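You operate a simulated robot arm through the tools that you are given. There is no shell and no other tool. Be economical: measure what you need, move in short steps, check, and stop when the job is done.

The job below is to be done with a simulated robot arm. You get a single attempt, and the scene is never put back.

Task
Put things in order on the square table top. At the end: the yellow card (marked "LAKES") stands where the tree piece stood; the white bulb is in the brown bowl; the tree piece stands where the white bulb stood; the orange battery stands on top of the black ink cartridge; whatever was shut is shut again. Leave all else as you found it, and nothing knocked over.

Only the result counts: the job must be done as asked and must still hold three seconds after the hand-in. Knocking over, shifting, dropping, spilling or breaking anything else fails it.

Robot
A 6-joint arm with a two-finger parallel gripper, fixed in place. Base frame: the origin is at the foot of the arm, x ahead of it, y to its left, z up; the work surface is at about z = 0. Readings come in mm, rad, newtons and seconds.
With the tool pointing down near the work surface it reaches from about 140 to 580 mm from the base axis. Its first joint turns from -1.152 to 1.152 rad. Payload 2.1 kg.
The tool frame sits at the grasp point between the pads (the TCP): z along the fingers, y along the line on which they close. The tips reach 30 mm beyond it. Largest opening 94 mm; finger width 28, thickness 10; the body of the gripper, 50 by 96 mm, starts 55 mm behind the TCP.
Orientation is told as [roll, pitch, yaw] about the base's x, y, z axes, in that order, counted from this pose: with the fingers straight down and closing along the base's y, the tool's x points along the base's -x, its y along +y and its z along -z.

Tools
- The arm moves only by the tool arm_command. Its argument "targets" is a list of rows, each a list of 7 numbers: the shift along the base's x, y, z in mm, then the turn, a rotation vector about the base's x, y, z in degrees, then the opening, from 0 (shut) to 1 (fully open). In form: [[dx, dy, dz, ax, ay, az, grip], ...]. A call has 1 to 10 rows; each row is the pose to reach, as a shift and turn from the pose commanded when the call began. Each row takes 0.2 s and may step no farther than 50 mm and 0.15 rad from the row before; otherwise, or with a gripper value out of range, the whole call is refused. Where a pose cannot be reached the arm comes as near as it can. A force on the tool above 40 N (or 10 N above the force at the start of the call, whichever is more), or a blocked arm, ends the call early, and 0.2 s more pass. Each finger travels about 72 mm/s and halts on what it meets, pressing with about 28 N; the grip force reading is that of the motor and also rises with nothing between the fingers. The clock runs only during rows and for 0.2 s after the last one: add rows that repeat a pose to give the fingers time. It gives the time, the measured TCP pose, the force on the tool (base axes), the opening and the grip force at its end, in the units of the frame above (readings bear some noise), with the torque about the TCP (base axes, N m) and any sound that the robot's microphone picked up.
- Cameras (640 x 400 px; columns grow to the right, rows downward): "scene" is fixed at [56.5, -375.4, 479.7]; the picture's right is [0.76, -0.65, 0.00], its down [-0.40, -0.46, -0.79] and it looks along [0.52, 0.60, -0.61] (base axes); focal length 249 px, centre (320, 200). "wrist" rides on the gripper at [76, 14, -102] in the tool frame; the picture's right is [-0.18, 0.98, 0.00], its down [-0.75, -0.14, -0.64] and it looks along [-0.63, -0.12, 0.77] (tool axes); focal length 243 px, centre (320, 200).
- capture(camera): a new picture of that camera. The clock stands still meanwhile.
- point_at(camera, pixels): for up to 12 pixels [column, row] of the newest picture of that camera ("zoom" is the newest enlarged one), the place [x, y, z] in the base frame of the surface seen there, good to about 2 mm. The clock stands still meanwhile.
- inspect(camera, box): a new picture of the part [left, top, right, bottom] of that camera's present view, enlarged. The clock stands still meanwhile.
- hand_in(): hands the job in; it is judged then, once.

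Work in short steps. Measure before you move; look again where a grasp or a placing could have gone wrong, and mend it. You have 80 turns and 38 pictures in all, those below and enlarged ones among them. Open the gripper and draw the arm clear of the work before you hand the job in, unless the task says otherwise; then end with one line.

The tools are called after "Request:" by a JSON object that holds its "op" and its "data". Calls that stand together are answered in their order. arm_command: Moves the arm, as the interface text tells. Its arguments: {"type":"object","properties":{"targets":{"type":"array"}},"required":["targets"]} The other tools are called the same way: capture (camera) takes a picture; point_at (camera, pixels) gives the place of the surface under pixels of a picture; inspect (camera, box) takes an enlarged picture of a part of a camera's view; hand_in () hands the job in.

At the start:

```text
clock: 0.0
ee_pos: [276.2, -49.1, 339.1]
tool_rot: [-0.001, 0.001, -0.001]
contact_force: [0.0, 1.3, 0.5]
ft_torque: [0.01, -0.01, 0.01]
grip_width: 93.7
grasp_force: 0.0
```

scene: 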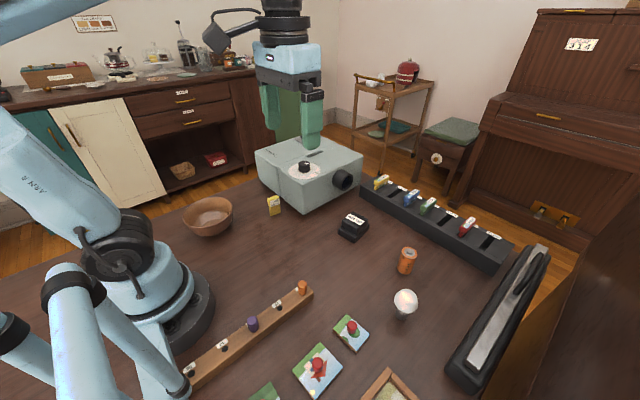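
wrist: 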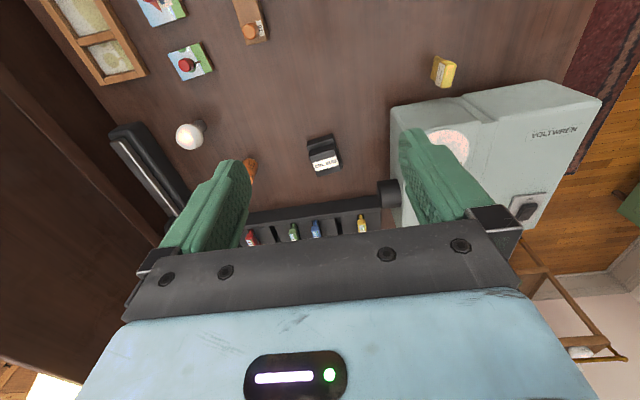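

The scene shows a rack with coloured cards, a yellow box by (274,204), puzzle pieces at the bottom. I enlarge several parts to identify the items.

Request:
{"op": "inspect", "data": {"camera": "scene", "box": [340, 160, 520, 272]}}

Request:
{"op": "inspect", "data": {"camera": "scene", "box": [160, 270, 450, 400]}}

Request:
{"op": "inspect", "data": {"camera": "scene", "box": [170, 120, 390, 258]}}

```text
3.56 times, centred on (430, 216) of scene
```

zoom: 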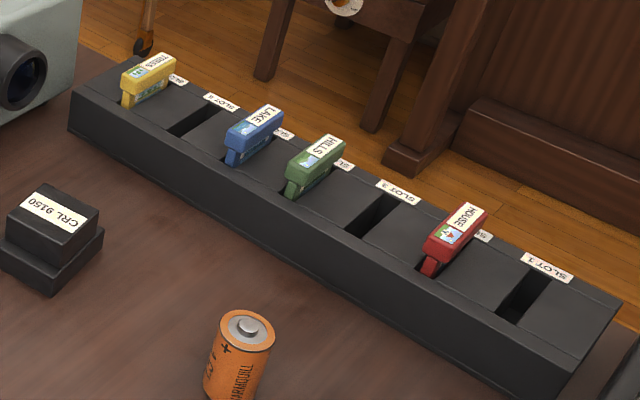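

```text
2.21 times, centred on (305, 335) of scene
```

zoom: 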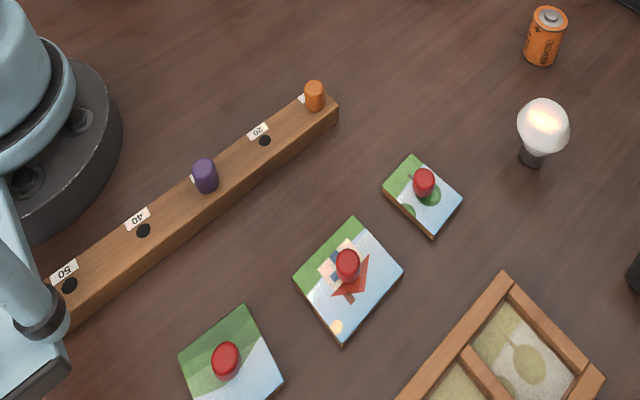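

```text
2.90 times, centred on (280, 189) of scene
```

zoom: 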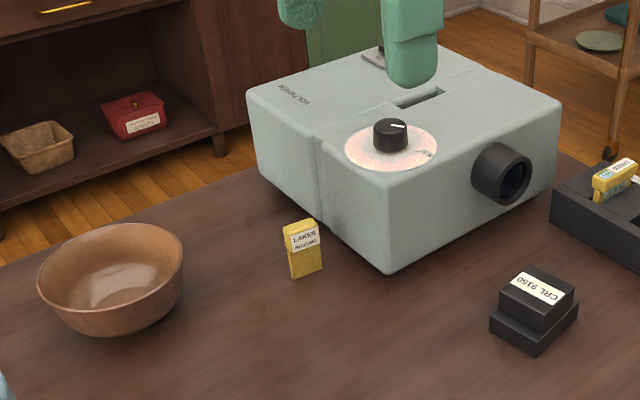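

The LAKES card is the one at (274,204), tree piece at (350,332), bulb (404,303), battery (407,260), cartridge (352,227), bowl (208,217). I measure them.

Request:
{"op": "point_at", "data": {"camera": "zoom", "pixels": [[286, 229], [313, 220], [292, 278], [321, 268], [528, 290], [507, 275], [575, 292], [533, 352], [490, 315], [110, 300], [110, 226], [181, 255]]}}

Request:
{"op": "point_at", "data": {"camera": "scene", "pixels": [[405, 296], [398, 315], [404, 320], [407, 250], [406, 274], [352, 326], [351, 315], [333, 328], [369, 332], [355, 350], [404, 263], [406, 292]]}}

Request:
{"op": "capture", "data": {"camera": "wrist"}}

```text
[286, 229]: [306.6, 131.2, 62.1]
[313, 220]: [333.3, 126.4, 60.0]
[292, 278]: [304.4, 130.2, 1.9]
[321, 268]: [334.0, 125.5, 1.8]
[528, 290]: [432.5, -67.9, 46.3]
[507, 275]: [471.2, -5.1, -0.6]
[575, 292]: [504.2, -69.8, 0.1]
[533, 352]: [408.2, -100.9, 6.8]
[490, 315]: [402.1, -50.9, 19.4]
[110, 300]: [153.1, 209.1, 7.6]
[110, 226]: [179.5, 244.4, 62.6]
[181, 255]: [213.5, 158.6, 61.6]
```

```text
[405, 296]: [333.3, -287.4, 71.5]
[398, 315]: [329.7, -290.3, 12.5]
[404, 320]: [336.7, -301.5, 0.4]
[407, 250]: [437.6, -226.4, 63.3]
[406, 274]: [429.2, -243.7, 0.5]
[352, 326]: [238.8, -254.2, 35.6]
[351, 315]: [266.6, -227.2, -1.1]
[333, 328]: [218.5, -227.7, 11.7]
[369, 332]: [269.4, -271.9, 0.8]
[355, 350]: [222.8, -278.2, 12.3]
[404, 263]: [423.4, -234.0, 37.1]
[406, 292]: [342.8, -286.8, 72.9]
```

```text
32 pictures are left
```

wrist: 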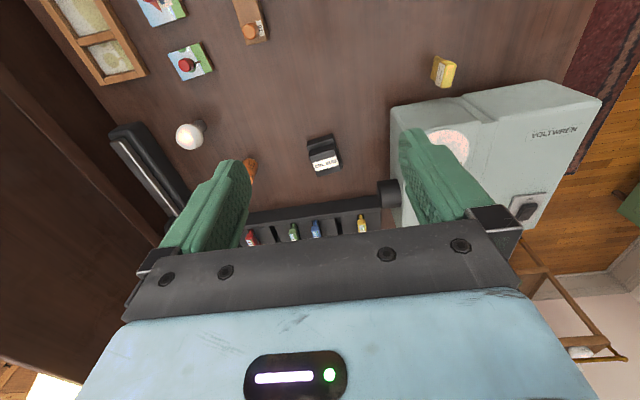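

The wrist view shows the piece at (190,60), bulb (190,135), cartridge (324,155), card (443,72). I enlarge those for better geometry.

Request:
{"op": "inspect", "data": {"camera": "wrist", "box": [130, 0, 290, 100]}}

Request:
{"op": "point_at", "data": {"camera": "zoom", "pixels": [[155, 200], [265, 170], [330, 290], [220, 318], [225, 255]]}}

Request:
{"op": "inspect", "data": {"camera": "wrist", "box": [150, 90, 390, 240]}}

Request:
{"op": "inspect", "data": {"camera": "scene", "box": [310, 200, 454, 344]}}

```text
4.00 times, centred on (210, 50) of wrist
```

zoom: 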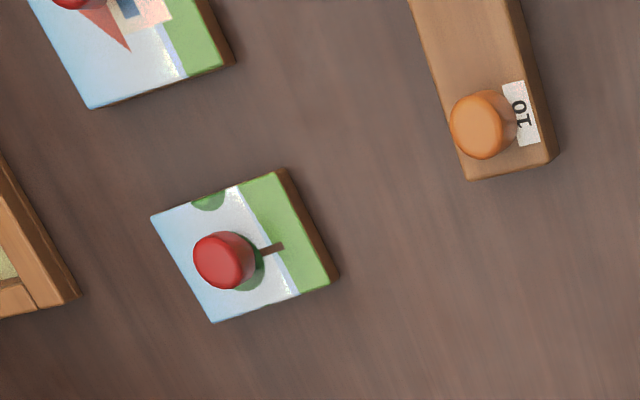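

```text
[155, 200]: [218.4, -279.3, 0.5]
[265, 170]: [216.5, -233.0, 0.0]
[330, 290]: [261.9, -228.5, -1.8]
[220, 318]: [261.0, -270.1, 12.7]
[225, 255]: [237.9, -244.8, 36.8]
```

```text
2.67 times, centred on (270, 165) of wrist
```

zoom: 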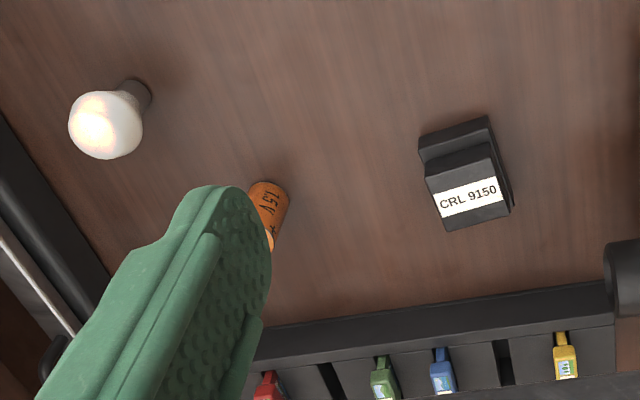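

```text
2.78 times, centred on (382, 272) of scene
```

zoom: 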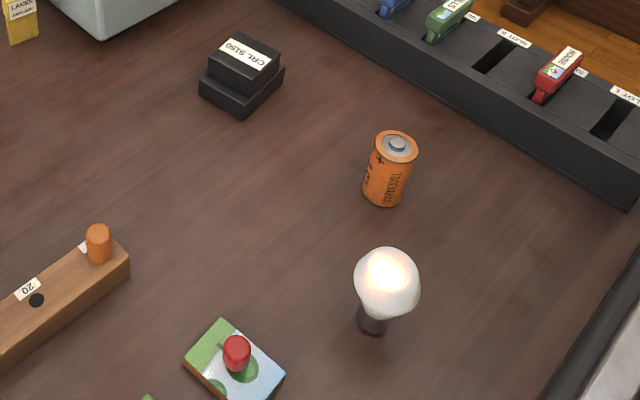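

The battery stands upright, and the cartridge is stepped. I measure the cartridge top, battery and bulb outlines in this zoom.

Request:
{"op": "point_at", "data": {"camera": "zoom", "pixels": [[226, 36], [278, 55], [259, 77], [211, 58], [246, 54], [242, 115], [203, 97], [282, 75], [397, 141], [387, 204], [380, 141], [373, 331]]}}

Request:
{"op": "point_at", "data": {"camera": "zoom", "pixels": [[410, 150], [391, 133], [364, 190], [407, 195], [357, 285], [388, 252], [417, 290], [384, 312], [360, 315], [388, 325], [390, 280], [397, 158]]}}

Request:
{"op": "point_at", "data": {"camera": "wrist", "pixels": [[435, 57], [454, 62], [450, 87], [433, 78], [445, 70], [308, 140], [333, 134], [341, 165], [318, 175], [326, 155], [188, 136], [201, 124]]}}

```text
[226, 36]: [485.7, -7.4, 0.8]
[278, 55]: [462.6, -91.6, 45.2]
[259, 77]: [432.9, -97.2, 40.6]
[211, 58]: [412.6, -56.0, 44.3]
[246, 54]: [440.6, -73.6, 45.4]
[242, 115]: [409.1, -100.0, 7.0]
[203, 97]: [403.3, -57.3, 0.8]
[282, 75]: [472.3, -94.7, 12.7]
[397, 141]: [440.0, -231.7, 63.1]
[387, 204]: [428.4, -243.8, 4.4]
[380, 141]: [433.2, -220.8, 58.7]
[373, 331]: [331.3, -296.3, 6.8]
```

```text
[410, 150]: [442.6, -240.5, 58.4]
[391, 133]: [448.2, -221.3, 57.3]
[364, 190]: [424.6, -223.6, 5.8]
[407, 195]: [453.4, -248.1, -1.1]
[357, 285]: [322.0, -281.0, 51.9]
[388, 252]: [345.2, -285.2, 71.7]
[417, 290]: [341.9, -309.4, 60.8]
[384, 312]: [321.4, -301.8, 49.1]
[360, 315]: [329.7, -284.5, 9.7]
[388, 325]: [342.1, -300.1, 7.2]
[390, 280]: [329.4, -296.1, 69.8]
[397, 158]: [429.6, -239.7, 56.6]
```

```text
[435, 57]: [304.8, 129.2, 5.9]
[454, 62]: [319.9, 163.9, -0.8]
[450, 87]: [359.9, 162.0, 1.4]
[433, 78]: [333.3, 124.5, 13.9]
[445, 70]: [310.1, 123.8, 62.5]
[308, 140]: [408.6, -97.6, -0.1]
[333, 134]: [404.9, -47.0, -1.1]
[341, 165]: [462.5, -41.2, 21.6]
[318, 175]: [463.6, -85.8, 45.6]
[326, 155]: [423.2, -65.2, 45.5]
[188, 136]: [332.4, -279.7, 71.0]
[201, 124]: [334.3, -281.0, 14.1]
```

All roughly located: bulb near (337,-292), battery (438,-231), cartridge top z 45. I move above the bulb at z≈170 with the gripper open to look closer.

Request:
{"op": "arm_command", "data": {"targets": [[9, -35, -24, 0, 0, 0, 1], [18, -70, -48, 0, 0, 0, 1], [27, -105, -72, 0, 0, 0, 1], [36, -140, -97, 0, 0, 0, 1], [45, -175, -121, 0, 0, 0, 1], [53, -209, -145, 0, 0, 0, 1], [61, -243, -169, 0, 0, 0, 1], [61, -243, -169, 0, 0, 0, 1]]}}

Request:
{"op": "capture", "data": {"camera": "wrist"}}

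Request:
{"op": "capture", "data": {"camera": "scene"}}

```text
clock: 1.8
ee_pos: [335.9, -292.8, 169.5]
tool_rot: [0.001, 0.0, 0.0]
contact_force: [-0.2, -0.5, -0.1]
ft_torque: [0.01, 0.0, -0.02]
grip_width: 94.0
grasp_force: 0.0
```

```text
28 pictures are left
```

wrist: 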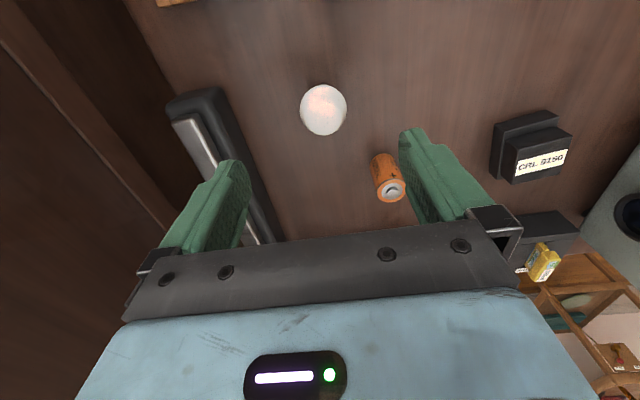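

```text
27 pictures are left
```

scene: 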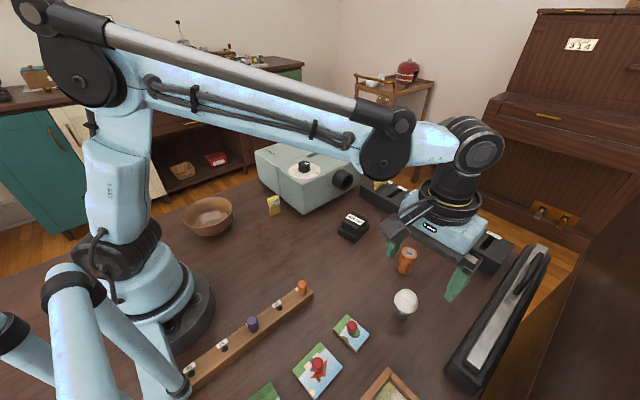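

The bulb is centred at pixel (324,110), giving a centre of about (337.5,-290). I check the black stapler's place (165..220, 90..160) for finger clearance.

Request:
{"op": "point_at", "data": {"camera": "wrist", "pixels": [[170, 105], [222, 92], [232, 140], [195, 100], [324, 110], [324, 133], [302, 110], [346, 110], [391, 188], [376, 165]]}}

```text
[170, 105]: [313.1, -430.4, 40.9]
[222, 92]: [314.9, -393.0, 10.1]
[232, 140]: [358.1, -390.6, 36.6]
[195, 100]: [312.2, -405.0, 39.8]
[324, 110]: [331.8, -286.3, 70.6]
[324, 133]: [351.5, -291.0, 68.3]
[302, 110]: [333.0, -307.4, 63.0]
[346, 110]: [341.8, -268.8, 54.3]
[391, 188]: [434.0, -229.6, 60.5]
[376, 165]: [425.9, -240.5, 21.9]
```

Stapler is clear (y<-388). I descend to z≈52 around the globe and close.

Request:
{"op": "arm_command", "data": {"targets": [[0, 2.5, -40, 0, 0, 0, 1], [0, 2.5, -80, 0, 0, 0, 1], [0, 2.5, -118, 0, 0, 0, 1], [0, 2.5, -118, 0, 0, 0, 0.6], [0, 2.5, -118, 0, 0, 0, 0.35], [0, 2.5, -118, 0, 0, 0, 0.35], [0, 2.5, -118, 0, 0, 0, 0.35], [0, 2.5, -118, 0, 0, 0, 0.35]]}}

Request:
{"op": "inspect", "data": {"camera": "scene", "box": [320, 200, 520, 360]}}

```text
clock: 3.6
ee_pos: [338.7, -289.7, 52.2]
tool_rot: [0.0, 0.0, 0.0]
contact_force: [0.3, 0.5, 0.7]
ft_torque: [-0.04, 0.02, 0.0]
grip_width: 43.0
grasp_force: 27.8
```

```text
2.50 times, centred on (420, 280) of scene
```

zoom: 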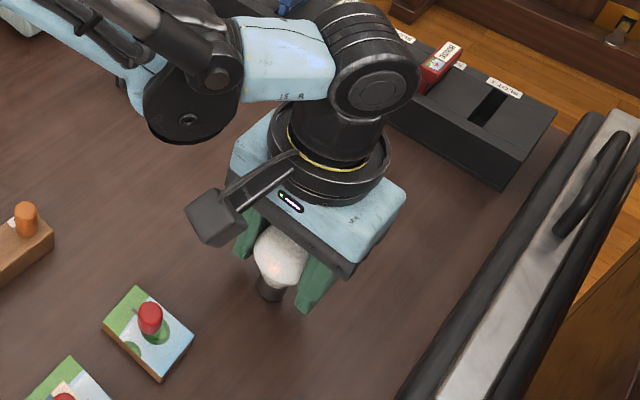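

The bulb is gripped at 43 mm. I lift it and measure the bowl's rim and inside.

Request:
{"op": "arm_command", "data": {"targets": [[0, 0, 20, 0, 0, 0, 0.35], [0, 0, 60, 0, 0, 0, 0.35], [0, 0, 100, 0, 0, 0, 0.35], [0, 0, 130, 0, 0, 0, 0.35]]}}

Request:
{"op": "inspect", "data": {"camera": "scene", "box": [160, 180, 320, 280]}}

Request:
{"op": "point_at", "data": {"camera": "zoom", "pixels": [[190, 70], [95, 130], [284, 122], [190, 168], [190, 145], [190, 100], [190, 125], [215, 222], [150, 80], [250, 85], [120, 165], [265, 165]]}}

```text
clock: 4.6
ee_pos: [335.4, -290.1, 182.8]
tool_rot: [-0.001, -0.002, -0.002]
contact_force: [-0.3, -0.9, -0.2]
ft_torque: [0.0, -0.02, 0.0]
grip_width: 43.3
grasp_force: 28.0
```

```text
4.00 times, centred on (240, 230) of scene
```

zoom: 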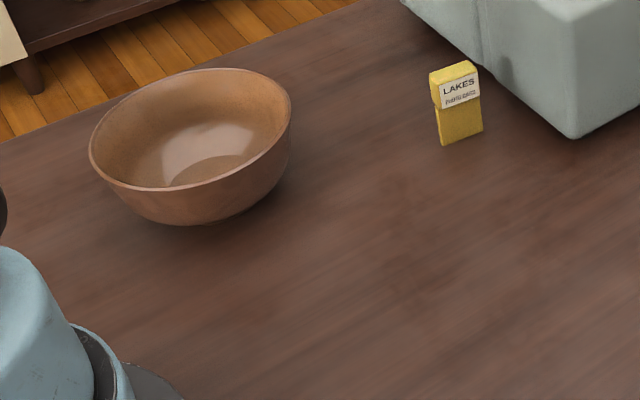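

```text
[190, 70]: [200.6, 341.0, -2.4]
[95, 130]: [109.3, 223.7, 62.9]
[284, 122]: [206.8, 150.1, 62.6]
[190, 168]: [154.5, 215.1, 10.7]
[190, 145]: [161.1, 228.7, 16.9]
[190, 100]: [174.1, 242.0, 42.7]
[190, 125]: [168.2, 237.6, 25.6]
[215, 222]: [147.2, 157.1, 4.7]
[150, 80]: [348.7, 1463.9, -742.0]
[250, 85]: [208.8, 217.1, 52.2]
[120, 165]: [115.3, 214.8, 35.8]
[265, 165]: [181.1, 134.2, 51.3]
```

The bowl's rim is at z≈63, centre about (161,192), inner radius ~58. I carry the bulb there at height ~200 in two calls.

Request:
{"op": "arm_command", "data": {"targets": [[-16, 44, 5, 0, 0, 0, 0.35], [-32, 88, 10, 0, 0, 0, 0.35], [-48, 132, 15, 0, 0, 0, 0.35], [-64, 176, 18, 0, 0, 0, 0.35], [-80, 220, 18, 0, 0, 0, 0.35], [-96, 264, 18, 0, 0, 0, 0.35], [-112, 308, 18, 0, 0, 0, 0.35], [-128, 352, 18, 0, 0, 0, 0.35], [-144, 396, 18, 0, 0, 0, 0.35], [-160, 440, 18, 0, 0, 0, 0.35]]}}

Request:
{"op": "arm_command", "data": {"targets": [[-16, 42, -20, 0, 0, 0, 0.35], [-16, 42, -60, 0, 0, 0, 0.35], [-16, 42, -80, 0, 0, 0, 0.35], [-16, 42, -80, 0, 0, 0, 0.35]]}}

Request:
{"op": "inspect", "data": {"camera": "scene", "box": [120, 130, 320, 280]}}

Request:
{"op": "capture", "data": {"camera": "wrist"}}

```text
clock: 6.8
ee_pos: [178.2, 148.6, 201.1]
tool_rot: [0.0, 0.001, -0.003]
contact_force: [-0.5, 0.3, -0.3]
ft_torque: [0.01, 0.02, -0.02]
grip_width: 42.7
grasp_force: 27.8
```

```text
clock: 7.8
ee_pos: [162.1, 192.4, 120.5]
tool_rot: [0.001, 0.0, 0.0]
contact_force: [0.2, -0.1, -1.1]
ft_torque: [-0.01, -0.01, -0.01]
grip_width: 42.8
grasp_force: 28.2
```

```text
2.67 times, centred on (220, 205) of scene
```

zoom: 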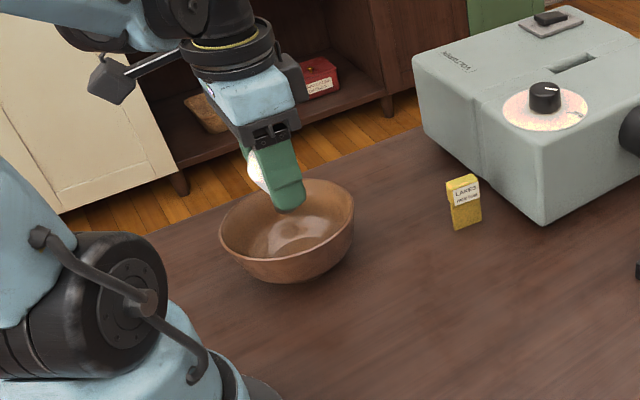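

```text
23 pictures are left
```

wrist: 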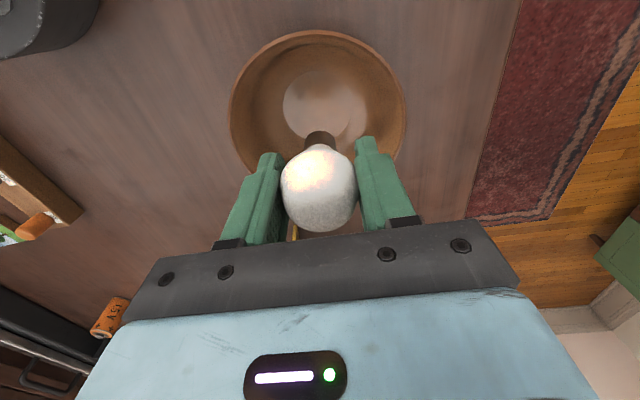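

From the wrist view the bowl centre is about (159,195). I shift slightly and lower the bulb gently to near the floor.

Request:
{"op": "arm_command", "data": {"targets": [[-3, 2, -20, 0, 0, 0, 0.35], [-3, 2, -40, 0, 0, 0, 0.35], [-3, 2, -54, 0, 0, 0, 0.35], [-3, 2, -57, 0, 0, 0, 0.35], [-3, 2, -57, 0, 0, 0, 0.35]]}}

Request:
{"op": "arm_command", "data": {"targets": [[0, 0, -1.5, 0, 0, 0, 0.35], [0, 0, -3, 0, 0, 0, 0.35], [0, 0, -3, 0, 0, 0, 0.35]]}}

```text
clock: 9.0
ee_pos: [157.7, 193.4, 63.9]
tool_rot: [0.0, -0.002, -0.003]
contact_force: [0.5, 0.1, -0.3]
ft_torque: [-0.01, 0.0, 0.01]
grip_width: 42.7
grasp_force: 28.5
```

```text
clock: 9.8
ee_pos: [158.6, 194.3, 60.6]
tool_rot: [-0.002, 0.0, -0.002]
contact_force: [0.6, 0.7, -0.6]
ft_torque: [0.03, 0.03, 0.02]
grip_width: 42.8
grasp_force: 27.5
```

No contact yet; I go down a little more, watching the force.

Request:
{"op": "arm_command", "data": {"targets": [[0, 0, -1, 0, 0, 0, 0.35], [0, 0, -2, 0, 0, 0, 0.35], [0, 0, -2, 0, 0, 0, 0.35]]}}

Request:
{"op": "arm_command", "data": {"targets": [[0, 0, -1, 0, 0, 0, 0.35], [0, 0, -2, 0, 0, 0, 0.35], [0, 0, -2, 0, 0, 0, 0.35]]}}

```text
clock: 10.6
ee_pos: [158.5, 194.0, 58.3]
tool_rot: [0.001, 0.0, 0.0]
contact_force: [0.2, 2.5, 14.1]
ft_torque: [0.11, 0.02, -0.02]
grip_width: 42.6
grasp_force: 28.2
```

```text
clock: 11.4
ee_pos: [157.9, 194.0, 54.6]
tool_rot: [0.0, 0.0, -0.003]
contact_force: [0.3, 3.8, 15.2]
ft_torque: [0.09, 0.02, -0.04]
grip_width: 42.3
grasp_force: 28.3
```

The bulb's base met the floor at ~58. I open just enough to free it and rise straight up.

Request:
{"op": "arm_command", "data": {"targets": [[0, 0, 3, 0, 0, 0, 0.35], [0, 0, 3, 0, 0, 0, 0.55], [0, 0, 3, 0, 0, 0, 0.55], [0, 0, 3, 0, 0, 0, 0.55], [0, 0, 30, 0, 0, 0, 0.57], [0, 0, 70, 0, 0, 0, 0.6], [0, 0, 115, 0, 0, 0, 0.6]]}}

Request:
{"op": "capture", "data": {"camera": "wrist"}}

```text
clock: 13.0
ee_pos: [159.1, 192.7, 172.0]
tool_rot: [-0.001, -0.001, -0.002]
contact_force: [-0.3, -0.6, -0.6]
ft_torque: [-0.02, -0.01, 0.0]
grip_width: 56.3
grasp_force: 0.1
```

```text
22 pictures are left
```

wrist: 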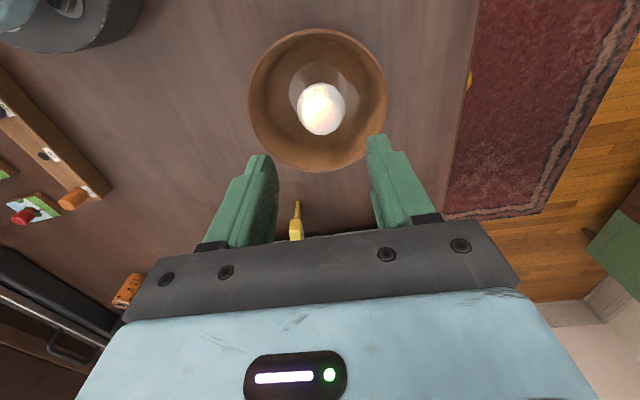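

The bulb stands in the bowl. Now I move over the tree piece near (239,-252).

Request:
{"op": "arm_command", "data": {"targets": [[12, -45, 0, 0, 0, 0, 0.5], [24, -90, 0, 0, 0, 0, 0.45], [36, -135, 0, 0, 0, 0, 0.45], [46, -180, 0, 0, 0, 0, 0.45], [54, -225, 0, 0, 0, 0, 0.45], [60, -270, 0, 0, 0, 0, 0.45], [66, -315, 0, 0, 0, 0, 0.45], [72, -360, 0, 0, 0, 0, 0.45], [78, -405, 0, 0, 0, 0, 0.45], [81, -446, -20, 0, 0, 0, 0.45]]}}

Request:
{"op": "capture", "data": {"camera": "wrist"}}

Request:
{"op": "inspect", "data": {"camera": "scene", "box": [300, 260, 460, 360]}}

```text
clock: 15.2
ee_pos: [240.2, -251.8, 150.3]
tool_rot: [-0.001, -0.001, 0.0]
contact_force: [-0.6, -0.3, 0.5]
ft_torque: [-0.03, 0.01, 0.01]
grip_width: 42.3
grasp_force: 0.1
```

```text
21 pictures are left
```

wrist: 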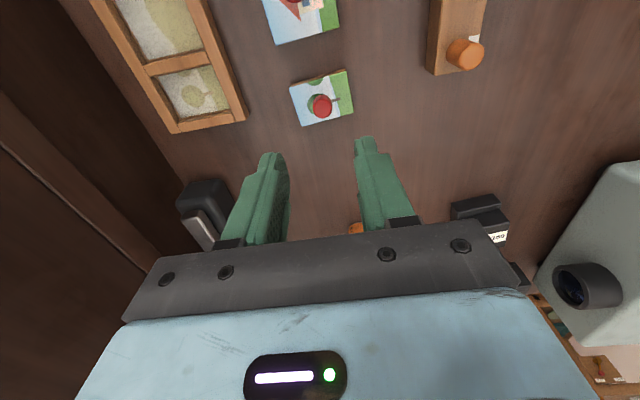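

```text
4.00 times, centred on (380, 310) of scene
```

zoom: 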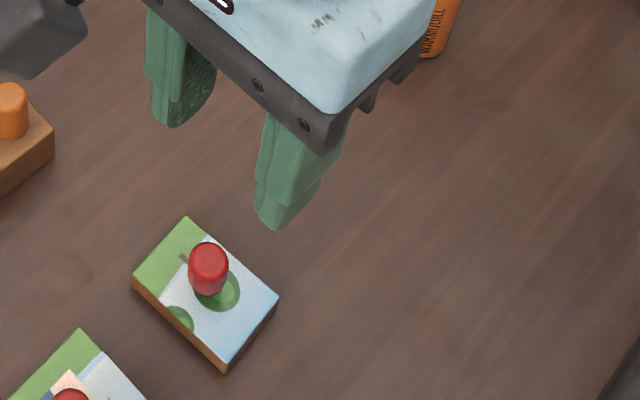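

The knob is at wrist pixel (320,105); I measure it and the piece's corners precisely.

Request:
{"op": "point_at", "data": {"camera": "wrist", "pixels": [[322, 105], [314, 104], [331, 104], [322, 96], [322, 114], [291, 87], [345, 71], [353, 109], [303, 125]]}}

Request:
{"op": "point_at", "data": {"camera": "zoom", "pixels": [[208, 247], [208, 285], [191, 270], [226, 270], [186, 219], [135, 277], [226, 358], [276, 297]]}}

```text
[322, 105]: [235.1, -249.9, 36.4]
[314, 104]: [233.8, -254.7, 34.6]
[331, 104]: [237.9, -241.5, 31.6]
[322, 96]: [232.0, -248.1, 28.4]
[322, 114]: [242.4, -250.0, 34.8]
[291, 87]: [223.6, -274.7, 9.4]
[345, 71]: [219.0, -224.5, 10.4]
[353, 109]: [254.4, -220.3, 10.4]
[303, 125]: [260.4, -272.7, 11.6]
```

```text
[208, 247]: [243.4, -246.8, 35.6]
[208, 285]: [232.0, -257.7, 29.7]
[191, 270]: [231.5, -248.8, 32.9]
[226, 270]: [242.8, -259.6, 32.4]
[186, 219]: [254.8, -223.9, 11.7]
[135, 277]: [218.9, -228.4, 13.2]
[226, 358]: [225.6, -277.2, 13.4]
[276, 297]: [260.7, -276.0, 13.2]
```

Knob centre ≈(238,-250.5), knob top 36, plate top 12.5. I descend so tips stop ~2 mm above the plate and close on the knob.

Request:
{"op": "arm_command", "data": {"targets": [[-1, 1, -45, 0, 0, 0, 0.45], [-1, 1, -85, 0, 0, 0, 0.45], [-1, 1, -106, 0, 0, 0, 0.45], [-1, 1, -106, 0, 0, 0, 0.3], [-1, 1, -106, 0, 0, 0, 0.1], [-1, 1, -106, 0, 0, 0, 0.1], [-1, 1, -106, 0, 0, 0, 0.1], [-1, 1, -106, 0, 0, 0, 0.1]]}}

Request:
{"op": "arm_command", "data": {"targets": [[0, 0, 15, 0, 0, 0, 0.1], [0, 0, 40, 0, 0, 0, 0.1], [0, 0, 60, 0, 0, 0, 0.1]]}}

Request:
{"op": "inspect", "data": {"camera": "scene", "box": [300, 240, 460, 360]}}

```text
clock: 17.0
ee_pos: [237.2, -250.2, 48.0]
tool_rot: [-0.001, -0.002, -0.001]
contact_force: [-0.5, 0.0, 0.0]
ft_torque: [0.01, -0.01, -0.01]
grip_width: 16.0
grasp_force: 28.0
```

```text
clock: 17.8
ee_pos: [238.1, -251.2, 105.0]
tool_rot: [-0.001, 0.001, -0.001]
contact_force: [-0.9, 0.0, -0.8]
ft_torque: [0.03, 0.02, 0.02]
grip_width: 16.1
grasp_force: 28.0
```

```text
3.33 times, centred on (380, 300) of scene
```

zoom: 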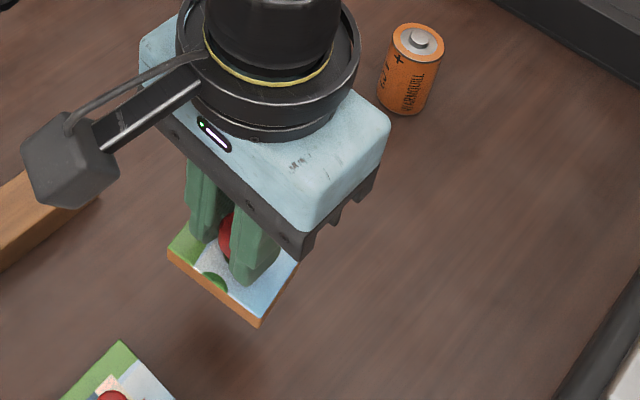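

The piece hangs from the gripper. I carry it to the bulb's old spot (338,-290) and lower it.

Request:
{"op": "arm_command", "data": {"targets": [[33, -13, 0, 0, 0, 0, 0.1], [66, -26, 0, 0, 0, 0, 0.1], [98, -39.5, 0, 0, 0, 0, 0.1], [98, -39.5, -30, 0, 0, 0, 0.1], [98, -39.5, -54, 0, 0, 0, 0.1], [98, -39.5, -58, 0, 0, 0, 0.1], [98, -39.5, -58, 0, 0, 0, 0.1]]}}

Request:
{"op": "arm_command", "data": {"targets": [[0, 0, -1, 0, 0, 0, 0.1], [0, 0, -2, 0, 0, 0, 0.1], [0, 0, -2, 0, 0, 0, 0.1]]}}

```text
clock: 19.4
ee_pos: [335.5, -290.4, 47.5]
tool_rot: [-0.001, -0.002, -0.002]
contact_force: [1.9, 1.1, 22.4]
ft_torque: [0.03, -0.04, -0.04]
grip_width: 16.1
grasp_force: 28.2
```

```text
clock: 20.2
ee_pos: [334.9, -292.1, 45.1]
tool_rot: [-0.003, 0.001, -0.002]
contact_force: [3.3, -1.3, 21.9]
ft_torque: [0.0, -0.18, -0.05]
grip_width: 16.1
grasp_force: 27.8
```

It is seated on the table (contact ~22 N). I open a little and rise.

Request:
{"op": "arm_command", "data": {"targets": [[0, 0, 2, 0, 0, 0, 0.1], [0, 0, 2, 0, 0, 0, 0.4], [0, 0, 2, 0, 0, 0, 0.4], [0, 0, 2, 0, 0, 0, 0.4], [0, 0, 25, 0, 0, 0, 0.4], [0, 0, 65, 0, 0, 0, 0.4], [0, 0, 110, 0, 0, 0, 0.4], [-20, 40, 120, 0, 0, 0, 0.4]]}}

Request:
{"op": "inspect", "data": {"camera": "scene", "box": [300, 240, 460, 360]}}

Request:
{"op": "point_at", "data": {"camera": "zoom", "pixels": [[340, 180], [300, 220], [365, 270], [405, 225], [350, 205], [352, 215]]}}

```text
clock: 22.0
ee_pos: [316.7, -250.4, 167.2]
tool_rot: [-0.001, 0.0, -0.002]
contact_force: [-0.4, -0.1, 0.3]
ft_torque: [0.01, 0.01, -0.04]
grip_width: 37.6
grasp_force: 0.1
```

```text
3.33 times, centred on (380, 300) of scene
```

zoom: 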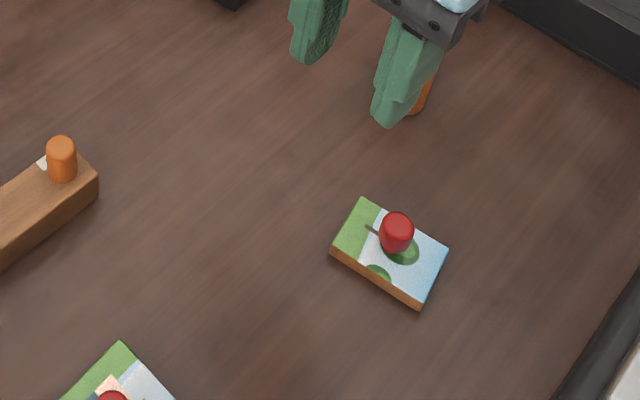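

```text
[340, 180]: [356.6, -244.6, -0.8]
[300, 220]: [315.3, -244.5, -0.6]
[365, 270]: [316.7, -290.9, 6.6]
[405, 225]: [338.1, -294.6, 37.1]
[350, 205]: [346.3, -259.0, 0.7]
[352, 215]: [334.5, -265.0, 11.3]
```

The tree piece stands at the bulb's spot. Now I fly toward the card for a close look from (260,120,190).

Request:
{"op": "arm_command", "data": {"targets": [[-7, 46, 3, 0, 0, 0, 0.4], [-14, 92, 6, 0, 0, 0, 0.4], [-21, 138, 9, 0, 0, 0, 0.4], [-28, 184, 12, 0, 0, 0, 0.4], [-35, 230, 15, 0, 0, 0, 0.4], [-42, 276, 18, 0, 0, 0, 0.4], [-49, 322, 21, 0, 0, 0, 0.4], [-57, 368, 24, 0, 0, 0, 0.4]]}}

Request:
{"op": "capture", "data": {"camera": "wrist"}}

Request:
{"op": "inspect", "data": {"camera": "wrist", "box": [260, 70, 420, 170]}}

```text
clock: 23.8
ee_pos: [259.6, 118.6, 188.3]
tool_rot: [0.001, -0.001, -0.001]
contact_force: [0.1, 0.1, -0.9]
ft_torque: [-0.05, 0.03, -0.01]
grip_width: 37.6
grasp_force: 0.0
```

```text
17 pictures are left
```

wrist: 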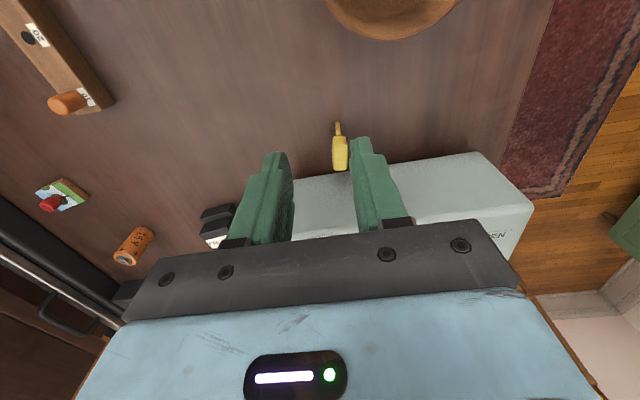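

```text
4.00 times, centred on (340, 120) of wrist
```

zoom: 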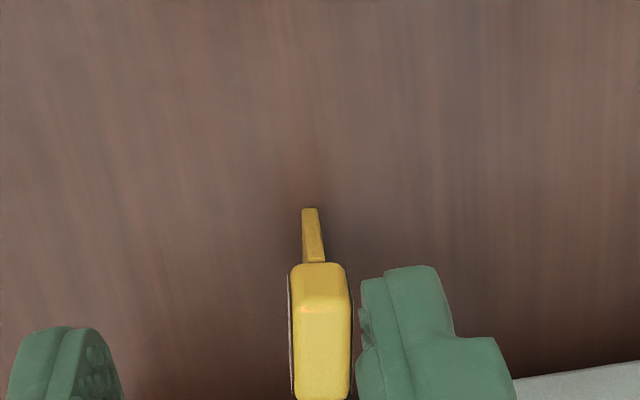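

The card has a thick head and thin blade below. I measure its outline in this zoom.

Request:
{"op": "point_at", "data": {"camera": "zoom", "pixels": [[303, 212], [316, 212], [308, 258], [296, 268], [345, 268], [320, 285], [297, 320], [347, 320], [297, 385], [347, 385], [325, 395], [560, 385]]}}

Request:
{"op": "inspect", "data": {"camera": "scene", "box": [240, 170, 340, 235]}}

```text
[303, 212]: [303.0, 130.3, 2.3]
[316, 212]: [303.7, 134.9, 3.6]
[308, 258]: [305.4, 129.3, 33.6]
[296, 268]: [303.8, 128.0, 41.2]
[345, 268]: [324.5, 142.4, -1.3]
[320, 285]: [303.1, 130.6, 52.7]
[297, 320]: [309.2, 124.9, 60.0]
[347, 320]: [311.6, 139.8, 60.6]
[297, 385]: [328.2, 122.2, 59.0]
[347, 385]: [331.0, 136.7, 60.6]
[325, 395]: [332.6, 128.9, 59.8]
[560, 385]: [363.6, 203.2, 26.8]
```

```text
6.15 times, centred on (290, 202) of scene
```

zoom: 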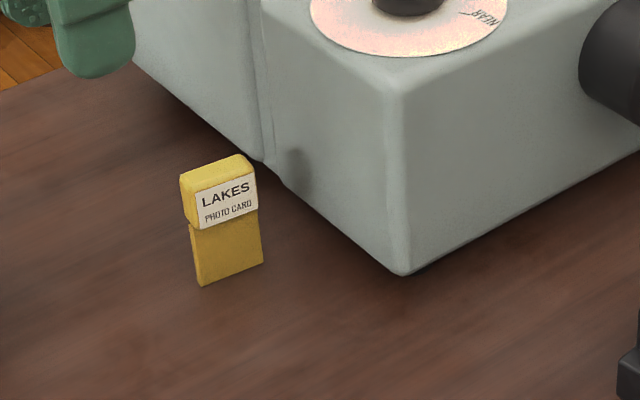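

Card centre ≈(318.5,131), yaw ≈ -8°, head z 36–62, thickness 15. I check the projector's nearest faces for clearance.

Request:
{"op": "point_at", "data": {"camera": "zoom", "pixels": [[400, 270], [395, 95], [270, 160], [330, 150], [215, 100], [400, 60], [185, 180], [250, 160], [195, 225], [197, 284], [263, 262], [258, 215]]}}

```text
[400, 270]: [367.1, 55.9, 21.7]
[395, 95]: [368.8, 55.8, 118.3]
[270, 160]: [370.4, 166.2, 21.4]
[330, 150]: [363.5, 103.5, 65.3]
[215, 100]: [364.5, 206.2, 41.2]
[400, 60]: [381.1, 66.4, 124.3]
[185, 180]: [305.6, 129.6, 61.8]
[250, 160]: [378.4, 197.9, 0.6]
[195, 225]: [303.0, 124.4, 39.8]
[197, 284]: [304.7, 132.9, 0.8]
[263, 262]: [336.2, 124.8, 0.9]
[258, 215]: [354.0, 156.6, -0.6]
```

The projector's face is at x≈364, leaving ~14 mm beside the gripper body. I move above the card with yaw -8°, stopping with tips just above it.

Request:
{"op": "arm_command", "data": {"targets": [[28, 7, 0, 0, 0, -4, 0.45], [56, 13.4, 0, 0, 0, -8, 0.45], [56, 13.4, -45, 0, 0, -8, 0.45], [56, 13.4, -88, 0, 0, -8, 0.45], [56, 13.4, -88, 0, 0, -8, 0.45]]}}

Request:
{"op": "capture", "data": {"camera": "wrist"}}

Request:
{"op": "inspect", "data": {"camera": "scene", "box": [200, 100, 380, 230]}}

```text
clock: 25.0
ee_pos: [314.5, 129.5, 98.7]
tool_rot: [-0.001, 0.0, -0.143]
contact_force: [-0.2, -0.3, 0.0]
ft_torque: [0.02, -0.01, -0.01]
grip_width: 42.3
grasp_force: 0.1
```

```text
14 pictures are left
```

wrist: 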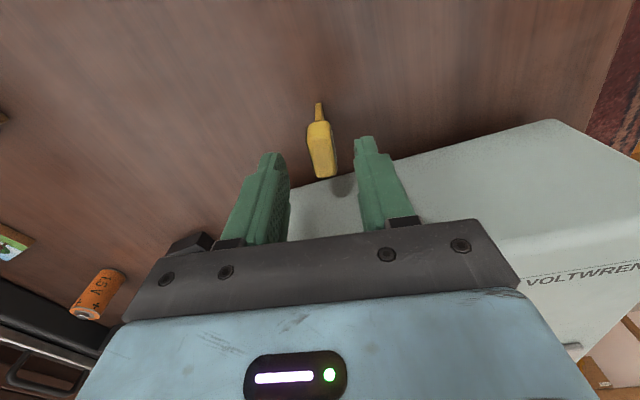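

```text
3.08 times, centred on (290, 165) of scene
```

zoom: 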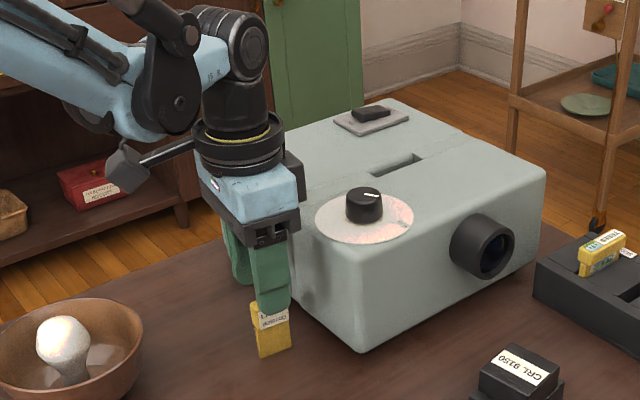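

The card lies centred between the fingers. To keep more room from the projector I grip 4 mm further back and only down to z≈59, then close.

Request:
{"op": "arm_command", "data": {"targets": [[-4, 0.6, -12, 0, 0, 0, 0.45], [-4, 0.6, -24, 0, 0, 0, 0.45], [-4, 0.6, -34, 0, 0, 0, 0.45], [-4, 0.6, -42, 0, 0, 0, 0.45], [-4, 0.6, -42, 0, 0, 0, 0.3], [-4, 0.6, -42, 0, 0, 0, 0.2], [-4, 0.6, -42, 0, 0, 0, 0.1], [-4, 0.6, -42, 0, 0, 0, 0.1], [-4, 0.6, -42, 0, 0, 0, 0.1]]}}

Request:
{"op": "inspect", "data": {"camera": "scene", "box": [200, 100, 380, 230]}}

```text
clock: 27.0
ee_pos: [311.0, 130.8, 58.5]
tool_rot: [-0.001, 0.001, -0.142]
contact_force: [-0.2, 0.2, 0.2]
ft_torque: [-0.02, -0.01, -0.03]
grip_width: 18.3
grasp_force: 28.1
```

```text
3.08 times, centred on (290, 165) of scene
```

zoom: 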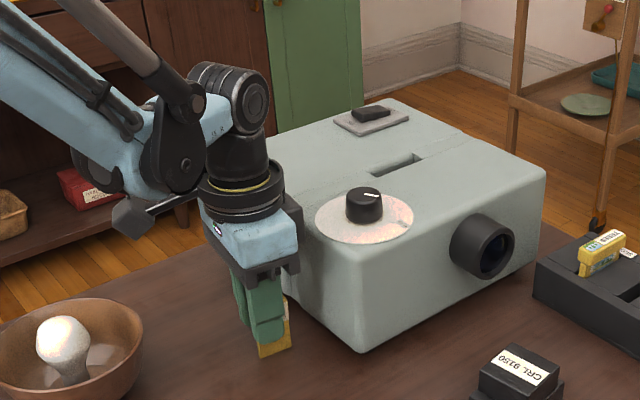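

Gripped at 18 mm. I lift straight up.

Request:
{"op": "arm_command", "data": {"targets": [[-1, 0, 15, 0, 0, 0, 0.1], [-3, 0, 50, 0, 0, 0, 0.1], [-5, 0, 90, 0, 0, 0, 0.1]]}}

Request:
{"op": "arm_command", "data": {"targets": [[-8, -43, 0, 0, 0, 0, 0.1], [-16, -86, 0, 0, 0, 0, 0.1], [-24, -129, 0, 0, 0, 0, 0.1], [-32, -172, 0, 0, 0, 0, 0.1], [-40, -215, 0, 0, 0, 0, 0.1], [-48, -258, 0, 0, 0, 0, 0.1], [-56, -301, 0, 0, 0, 0, 0.1], [-64, -344, 0, 0, 0, 0, 0.1], [-73.7, -382, 0, 0, 0, 0, 0.1], [-73.7, -382, -30, 0, 0, 0, 0.1]]}}

Request:
{"op": "inspect", "data": {"camera": "scene", "box": [260, 220, 460, 380]}}

```text
clock: 27.8
ee_pos: [305.9, 130.5, 146.5]
tool_rot: [-0.001, -0.001, -0.141]
contact_force: [0.2, -0.2, 0.1]
ft_torque: [0.02, 0.0, 0.0]
grip_width: 18.6
grasp_force: 28.5
```

```text
clock: 30.0
ee_pos: [231.2, -251.0, 116.3]
tool_rot: [0.0, 0.001, -0.14]
contact_force: [0.4, -0.5, -1.1]
ft_torque: [0.0, -0.01, 0.02]
grip_width: 18.3
grasp_force: 27.5
```

```text
2.50 times, centred on (360, 300) of scene
```

zoom: 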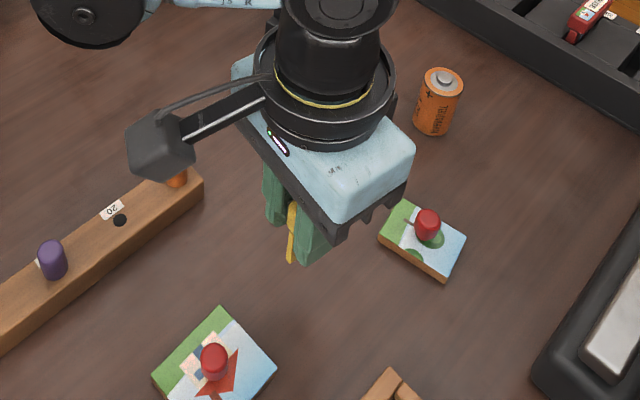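

The card hangs vertical over the tree's old place. I lower it until near contact, then feel for the table.

Request:
{"op": "arm_command", "data": {"targets": [[0, 0, -30, 0, 0, 0, 0.1], [0, 0, -52, 0, 0, 0, 0.1], [0, 0, -57, 0, 0, 0, 0.1], [0, 0, -57, 0, 0, 0, 0.1]]}}

Request:
{"op": "arm_command", "data": {"targets": [[0, 0, -1, 0, 0, 0, 0.1], [0, 0, -2, 0, 0, 0, 0.1], [0, 0, -2, 0, 0, 0, 0.1]]}}

```text
clock: 31.0
ee_pos: [232.4, -250.6, 60.7]
tool_rot: [-0.001, 0.0, -0.141]
contact_force: [0.4, -0.1, -0.4]
ft_torque: [0.01, 0.0, -0.02]
grip_width: 18.4
grasp_force: 28.2
```

```text
clock: 31.8
ee_pos: [231.5, -250.8, 60.9]
tool_rot: [0.0, -0.001, -0.141]
contact_force: [0.0, 0.3, -0.8]
ft_torque: [-0.05, 0.01, 0.0]
grip_width: 18.2
grasp_force: 28.2
```

No contact yet; one more millimetre or so.

Request:
{"op": "arm_command", "data": {"targets": [[0, 0, -0.5, 0, 0, 0, 0.1], [0, 0, -1, 0, 0, 0, 0.1], [0, 0, -1, 0, 0, 0, 0.1]]}}

```text
clock: 32.6
ee_pos: [232.0, -250.5, 58.7]
tool_rot: [0.0, 0.001, -0.141]
contact_force: [-0.2, 0.1, 2.4]
ft_torque: [-0.02, -0.05, -0.03]
grip_width: 18.4
grasp_force: 28.0
```

Light contact (2.4 N). I open slowly so the card stays upright, then rise.

Request:
{"op": "arm_command", "data": {"targets": [[0, 0, -0.5, 0, 0, 0, 0.1], [0, 0, -0.5, 0, 0, 0, 0.22], [0, 0, -0.5, 0, 0, 0, 0.32], [0, 0, -0.5, 0, 0, 0, 0.42], [0, 0, -0.5, 0, 0, 0, 0.42], [0, 0, 15, 0, 0, 0, 0.42], [0, 0, 45, 0, 0, 0, 0.42], [0, 0, 90, 0, 0, 0, 0.42]]}}

Request:
{"op": "capture", "data": {"camera": "scene"}}

```text
clock: 34.4
ee_pos: [230.9, -249.2, 150.6]
tool_rot: [0.001, 0.001, -0.142]
contact_force: [1.4, 1.0, 0.9]
ft_torque: [-0.01, -0.03, 0.04]
grip_width: 39.4
grasp_force: 0.1
```

```text
10 pictures are left
```

scene: 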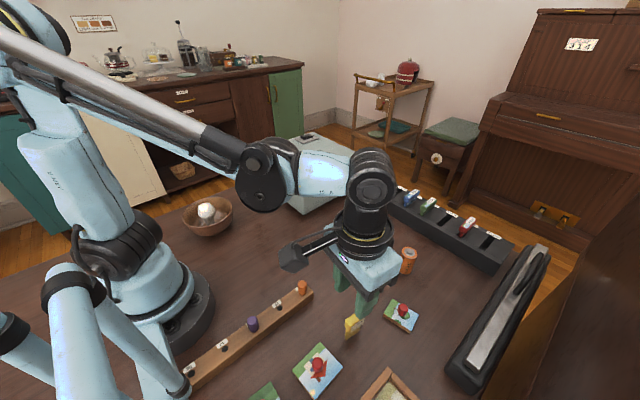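

The card appears standing at (353,325). I move over to the battery, turning yaw back to 0, and look.

Request:
{"op": "arm_command", "data": {"targets": [[10, 2, 25, 0, 0, 0, 0.5], [50, 5, 30, 0, 0, 4, 0.5], [95, 9, 30, 0, 0, 8, 0.5], [140, 13, 30, 0, 0, 8, 0.5], [180, 16, 30, 0, 0, 8, 0.5], [206, 19, 20, 0, 0, 8, 0.5], [206, 19, 20, 0, 0, 8, 0.5]]}}

Request:
{"op": "capture", "data": {"camera": "wrist"}}

Request:
{"op": "inspect", "data": {"camera": "scene", "box": [300, 200, 460, 360]}}

```text
clock: 36.0
ee_pos: [439.5, -231.7, 167.8]
tool_rot: [0.0, 0.001, -0.002]
contact_force: [0.0, 0.3, -0.7]
ft_torque: [0.01, 0.01, 0.02]
grip_width: 46.9
grasp_force: 0.0
```

```text
9 pictures are left
```

wrist: 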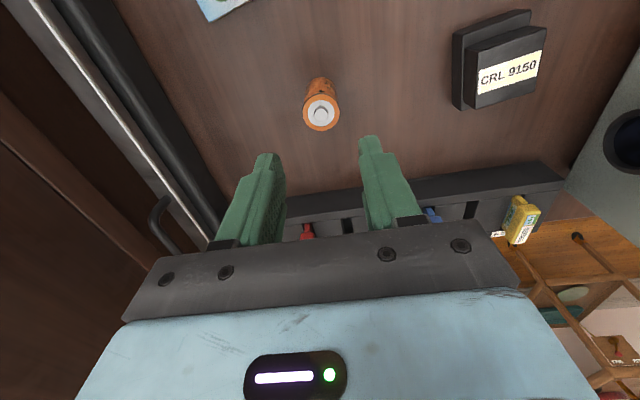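

```text
2.50 times, centred on (380, 280) of scene
```

zoom: 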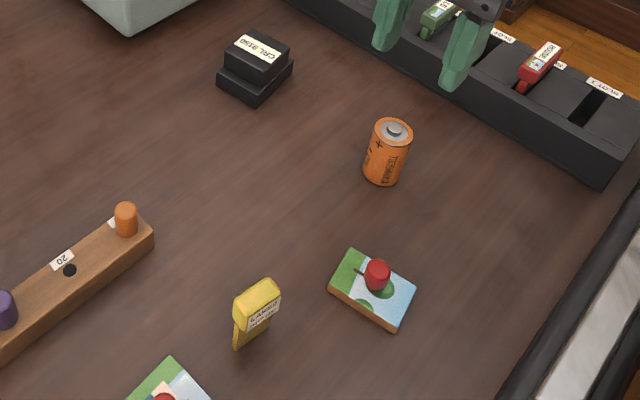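

Card and tree piece stand fine. I measure the battery's top around (321,112) and the cartridge top's corners in the wrist view.

Request:
{"op": "point_at", "data": {"camera": "wrist", "pixels": [[320, 113], [305, 112], [337, 112], [321, 98], [320, 127], [473, 55], [544, 30], [538, 78], [479, 105], [508, 68], [454, 104], [533, 12]]}}

Request:
{"op": "point_at", "data": {"camera": "zoom", "pixels": [[394, 128], [377, 132], [409, 140], [384, 182], [238, 35], [288, 45], [262, 80], [225, 60], [256, 98]]}}

```text
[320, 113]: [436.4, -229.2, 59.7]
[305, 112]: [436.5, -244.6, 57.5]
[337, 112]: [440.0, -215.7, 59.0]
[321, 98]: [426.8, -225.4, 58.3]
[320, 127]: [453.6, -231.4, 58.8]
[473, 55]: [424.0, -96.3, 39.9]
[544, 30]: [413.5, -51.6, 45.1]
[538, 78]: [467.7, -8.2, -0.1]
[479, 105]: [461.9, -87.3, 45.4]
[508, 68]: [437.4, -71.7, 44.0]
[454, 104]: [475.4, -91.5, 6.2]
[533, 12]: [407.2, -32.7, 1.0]
```

```text
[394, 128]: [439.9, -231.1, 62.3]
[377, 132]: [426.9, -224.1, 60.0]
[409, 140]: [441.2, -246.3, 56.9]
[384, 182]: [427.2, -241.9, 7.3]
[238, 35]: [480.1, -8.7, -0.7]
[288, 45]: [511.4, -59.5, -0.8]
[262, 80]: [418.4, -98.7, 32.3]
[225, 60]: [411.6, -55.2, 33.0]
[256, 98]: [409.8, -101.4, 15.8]
```

Battery centre ≈(439,-230.5), diameter 29, height ~60; the cartridge top is centred at ≈(437,-71.5), z 45. I descend and grip the battery.

Request:
{"op": "arm_command", "data": {"targets": [[0.5, 0.6, -45, 0, 0, 0, 0.5], [0.5, 0.6, -90, 0, 0, 0, 0.5], [0.5, 0.6, -127, 0, 0, 0, 0.5], [0.5, 0.6, -127, 0, 0, 0, 0.4], [0.5, 0.6, -127, 0, 0, 0, 0.25], [0.5, 0.6, -127, 0, 0, 0, 0.2], [0.5, 0.6, -127, 0, 0, 0, 0.2], [0.5, 0.6, -127, 0, 0, 0, 0.2]]}}

Request:
{"op": "arm_command", "data": {"targets": [[0, 0, 20, 0, 0, 0, 0.2], [0, 0, 60, 0, 0, 0, 0.2], [0, 0, 90, 0, 0, 0, 0.2], [0, 30, 90, 0, 0, 0, 0.2]]}}

Request:
{"op": "inspect", "data": {"camera": "scene", "box": [310, 190, 410, 250]}}

```text
clock: 37.8
ee_pos: [437.5, -229.7, 44.0]
tool_rot: [0.001, -0.001, -0.001]
contact_force: [0.1, -0.3, 0.1]
ft_torque: [-0.01, 0.0, 0.01]
grip_width: 32.3
grasp_force: 27.9
```

```text
clock: 38.8
ee_pos: [437.9, -200.8, 133.9]
tool_rot: [0.0, -0.001, 0.001]
contact_force: [-0.2, -0.7, -0.5]
ft_torque: [0.0, -0.02, -0.01]
grip_width: 32.3
grasp_force: 28.0
```

```text
6.40 times, centred on (360, 220) of scene
```

zoom: 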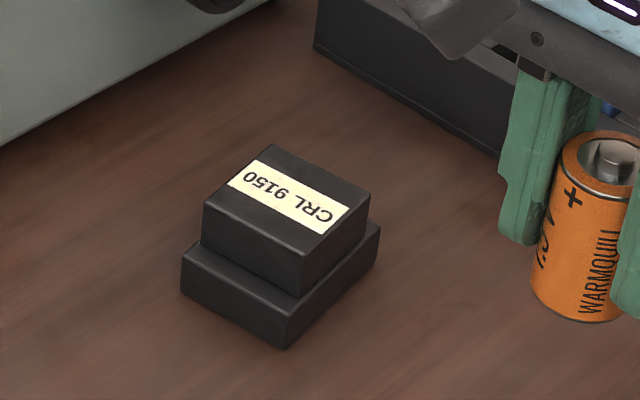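

The battery is held upright. I measure the cartridge's top corners: (270,148), (366,192), (303,254), (208,200).

Request:
{"op": "point_at", "data": {"camera": "zoom", "pixels": [[270, 151], [363, 193], [303, 251], [211, 202], [288, 200], [316, 172], [335, 222], [257, 226], [238, 175]]}}

```text
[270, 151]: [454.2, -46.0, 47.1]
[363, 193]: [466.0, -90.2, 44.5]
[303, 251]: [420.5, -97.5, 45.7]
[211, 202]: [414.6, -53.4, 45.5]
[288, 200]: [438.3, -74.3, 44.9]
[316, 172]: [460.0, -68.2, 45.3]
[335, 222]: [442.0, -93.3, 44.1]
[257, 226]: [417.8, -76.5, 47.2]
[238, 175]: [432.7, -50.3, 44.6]
```

Cartridge top centre is (438.8,-71.8). I carry the battery above it and lower to just above the top.

Request:
{"op": "arm_command", "data": {"targets": [[0, 43, 0, 0, 0, 0, 0.2], [0, 86, 0, 0, 0, 0, 0.2], [0, 128.7, 0, 0, 0, 0, 0.2], [0, 128.7, -25, 0, 0, 0, 0.2], [0, 128.7, -41, 0, 0, 0, 0.2], [0, 128.7, -41, 0, 0, 0, 0.2]]}}

Request:
{"op": "inspect", "data": {"camera": "scene", "box": [300, 160, 420, 250]}}

```text
clock: 40.2
ee_pos: [437.6, -72.6, 92.2]
tool_rot: [0.0, 0.0, -0.001]
contact_force: [0.2, -0.9, -0.8]
ft_torque: [0.01, 0.01, -0.01]
grip_width: 32.3
grasp_force: 28.1
```

```text
4.44 times, centred on (360, 205) of scene
```

zoom: 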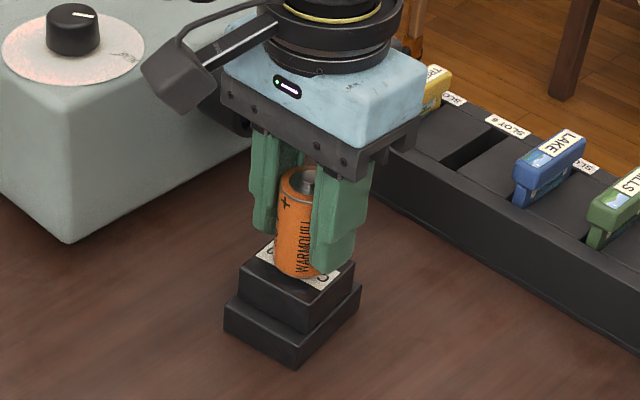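

The battery hovers centred over the cartridge. I feel down for contact in small steps.

Request:
{"op": "arm_command", "data": {"targets": [[0, 0, -1, 0, 0, 0, 0.2], [0, 0, -2, 0, 0, 0, 0.2], [0, 0, -2, 0, 0, 0, 0.2]]}}

Request:
{"op": "arm_command", "data": {"targets": [[0, 0, -0.7, 0, 0, 0, 0.2], [0, 0, -1.2, 0, 0, 0, 0.2], [0, 0, -1.2, 0, 0, 0, 0.2]]}}

```text
clock: 41.0
ee_pos: [438.7, -73.0, 89.6]
tool_rot: [0.0, -0.001, -0.001]
contact_force: [-0.3, -0.4, -1.7]
ft_torque: [0.01, -0.02, 0.0]
grip_width: 32.4
grasp_force: 28.1
```

```text
clock: 41.8
ee_pos: [438.2, -73.4, 88.5]
tool_rot: [-0.001, 0.001, -0.003]
contact_force: [0.7, -0.1, -0.9]
ft_torque: [-0.03, 0.03, -0.04]
grip_width: 32.3
grasp_force: 28.0
```

Still none; another 1.5 mm.

Request:
{"op": "arm_command", "data": {"targets": [[0, 0, -0.6, 0, 0, 0, 0.2], [0, 0, -1.2, 0, 0, 0, 0.2], [0, 0, -1.2, 0, 0, 0, 0.2]]}}

```text
clock: 42.6
ee_pos: [438.4, -73.0, 86.8]
tool_rot: [0.0, 0.001, 0.0]
contact_force: [1.2, -1.0, 22.3]
ft_torque: [-0.01, -0.02, 0.01]
grip_width: 32.3
grasp_force: 28.3
```

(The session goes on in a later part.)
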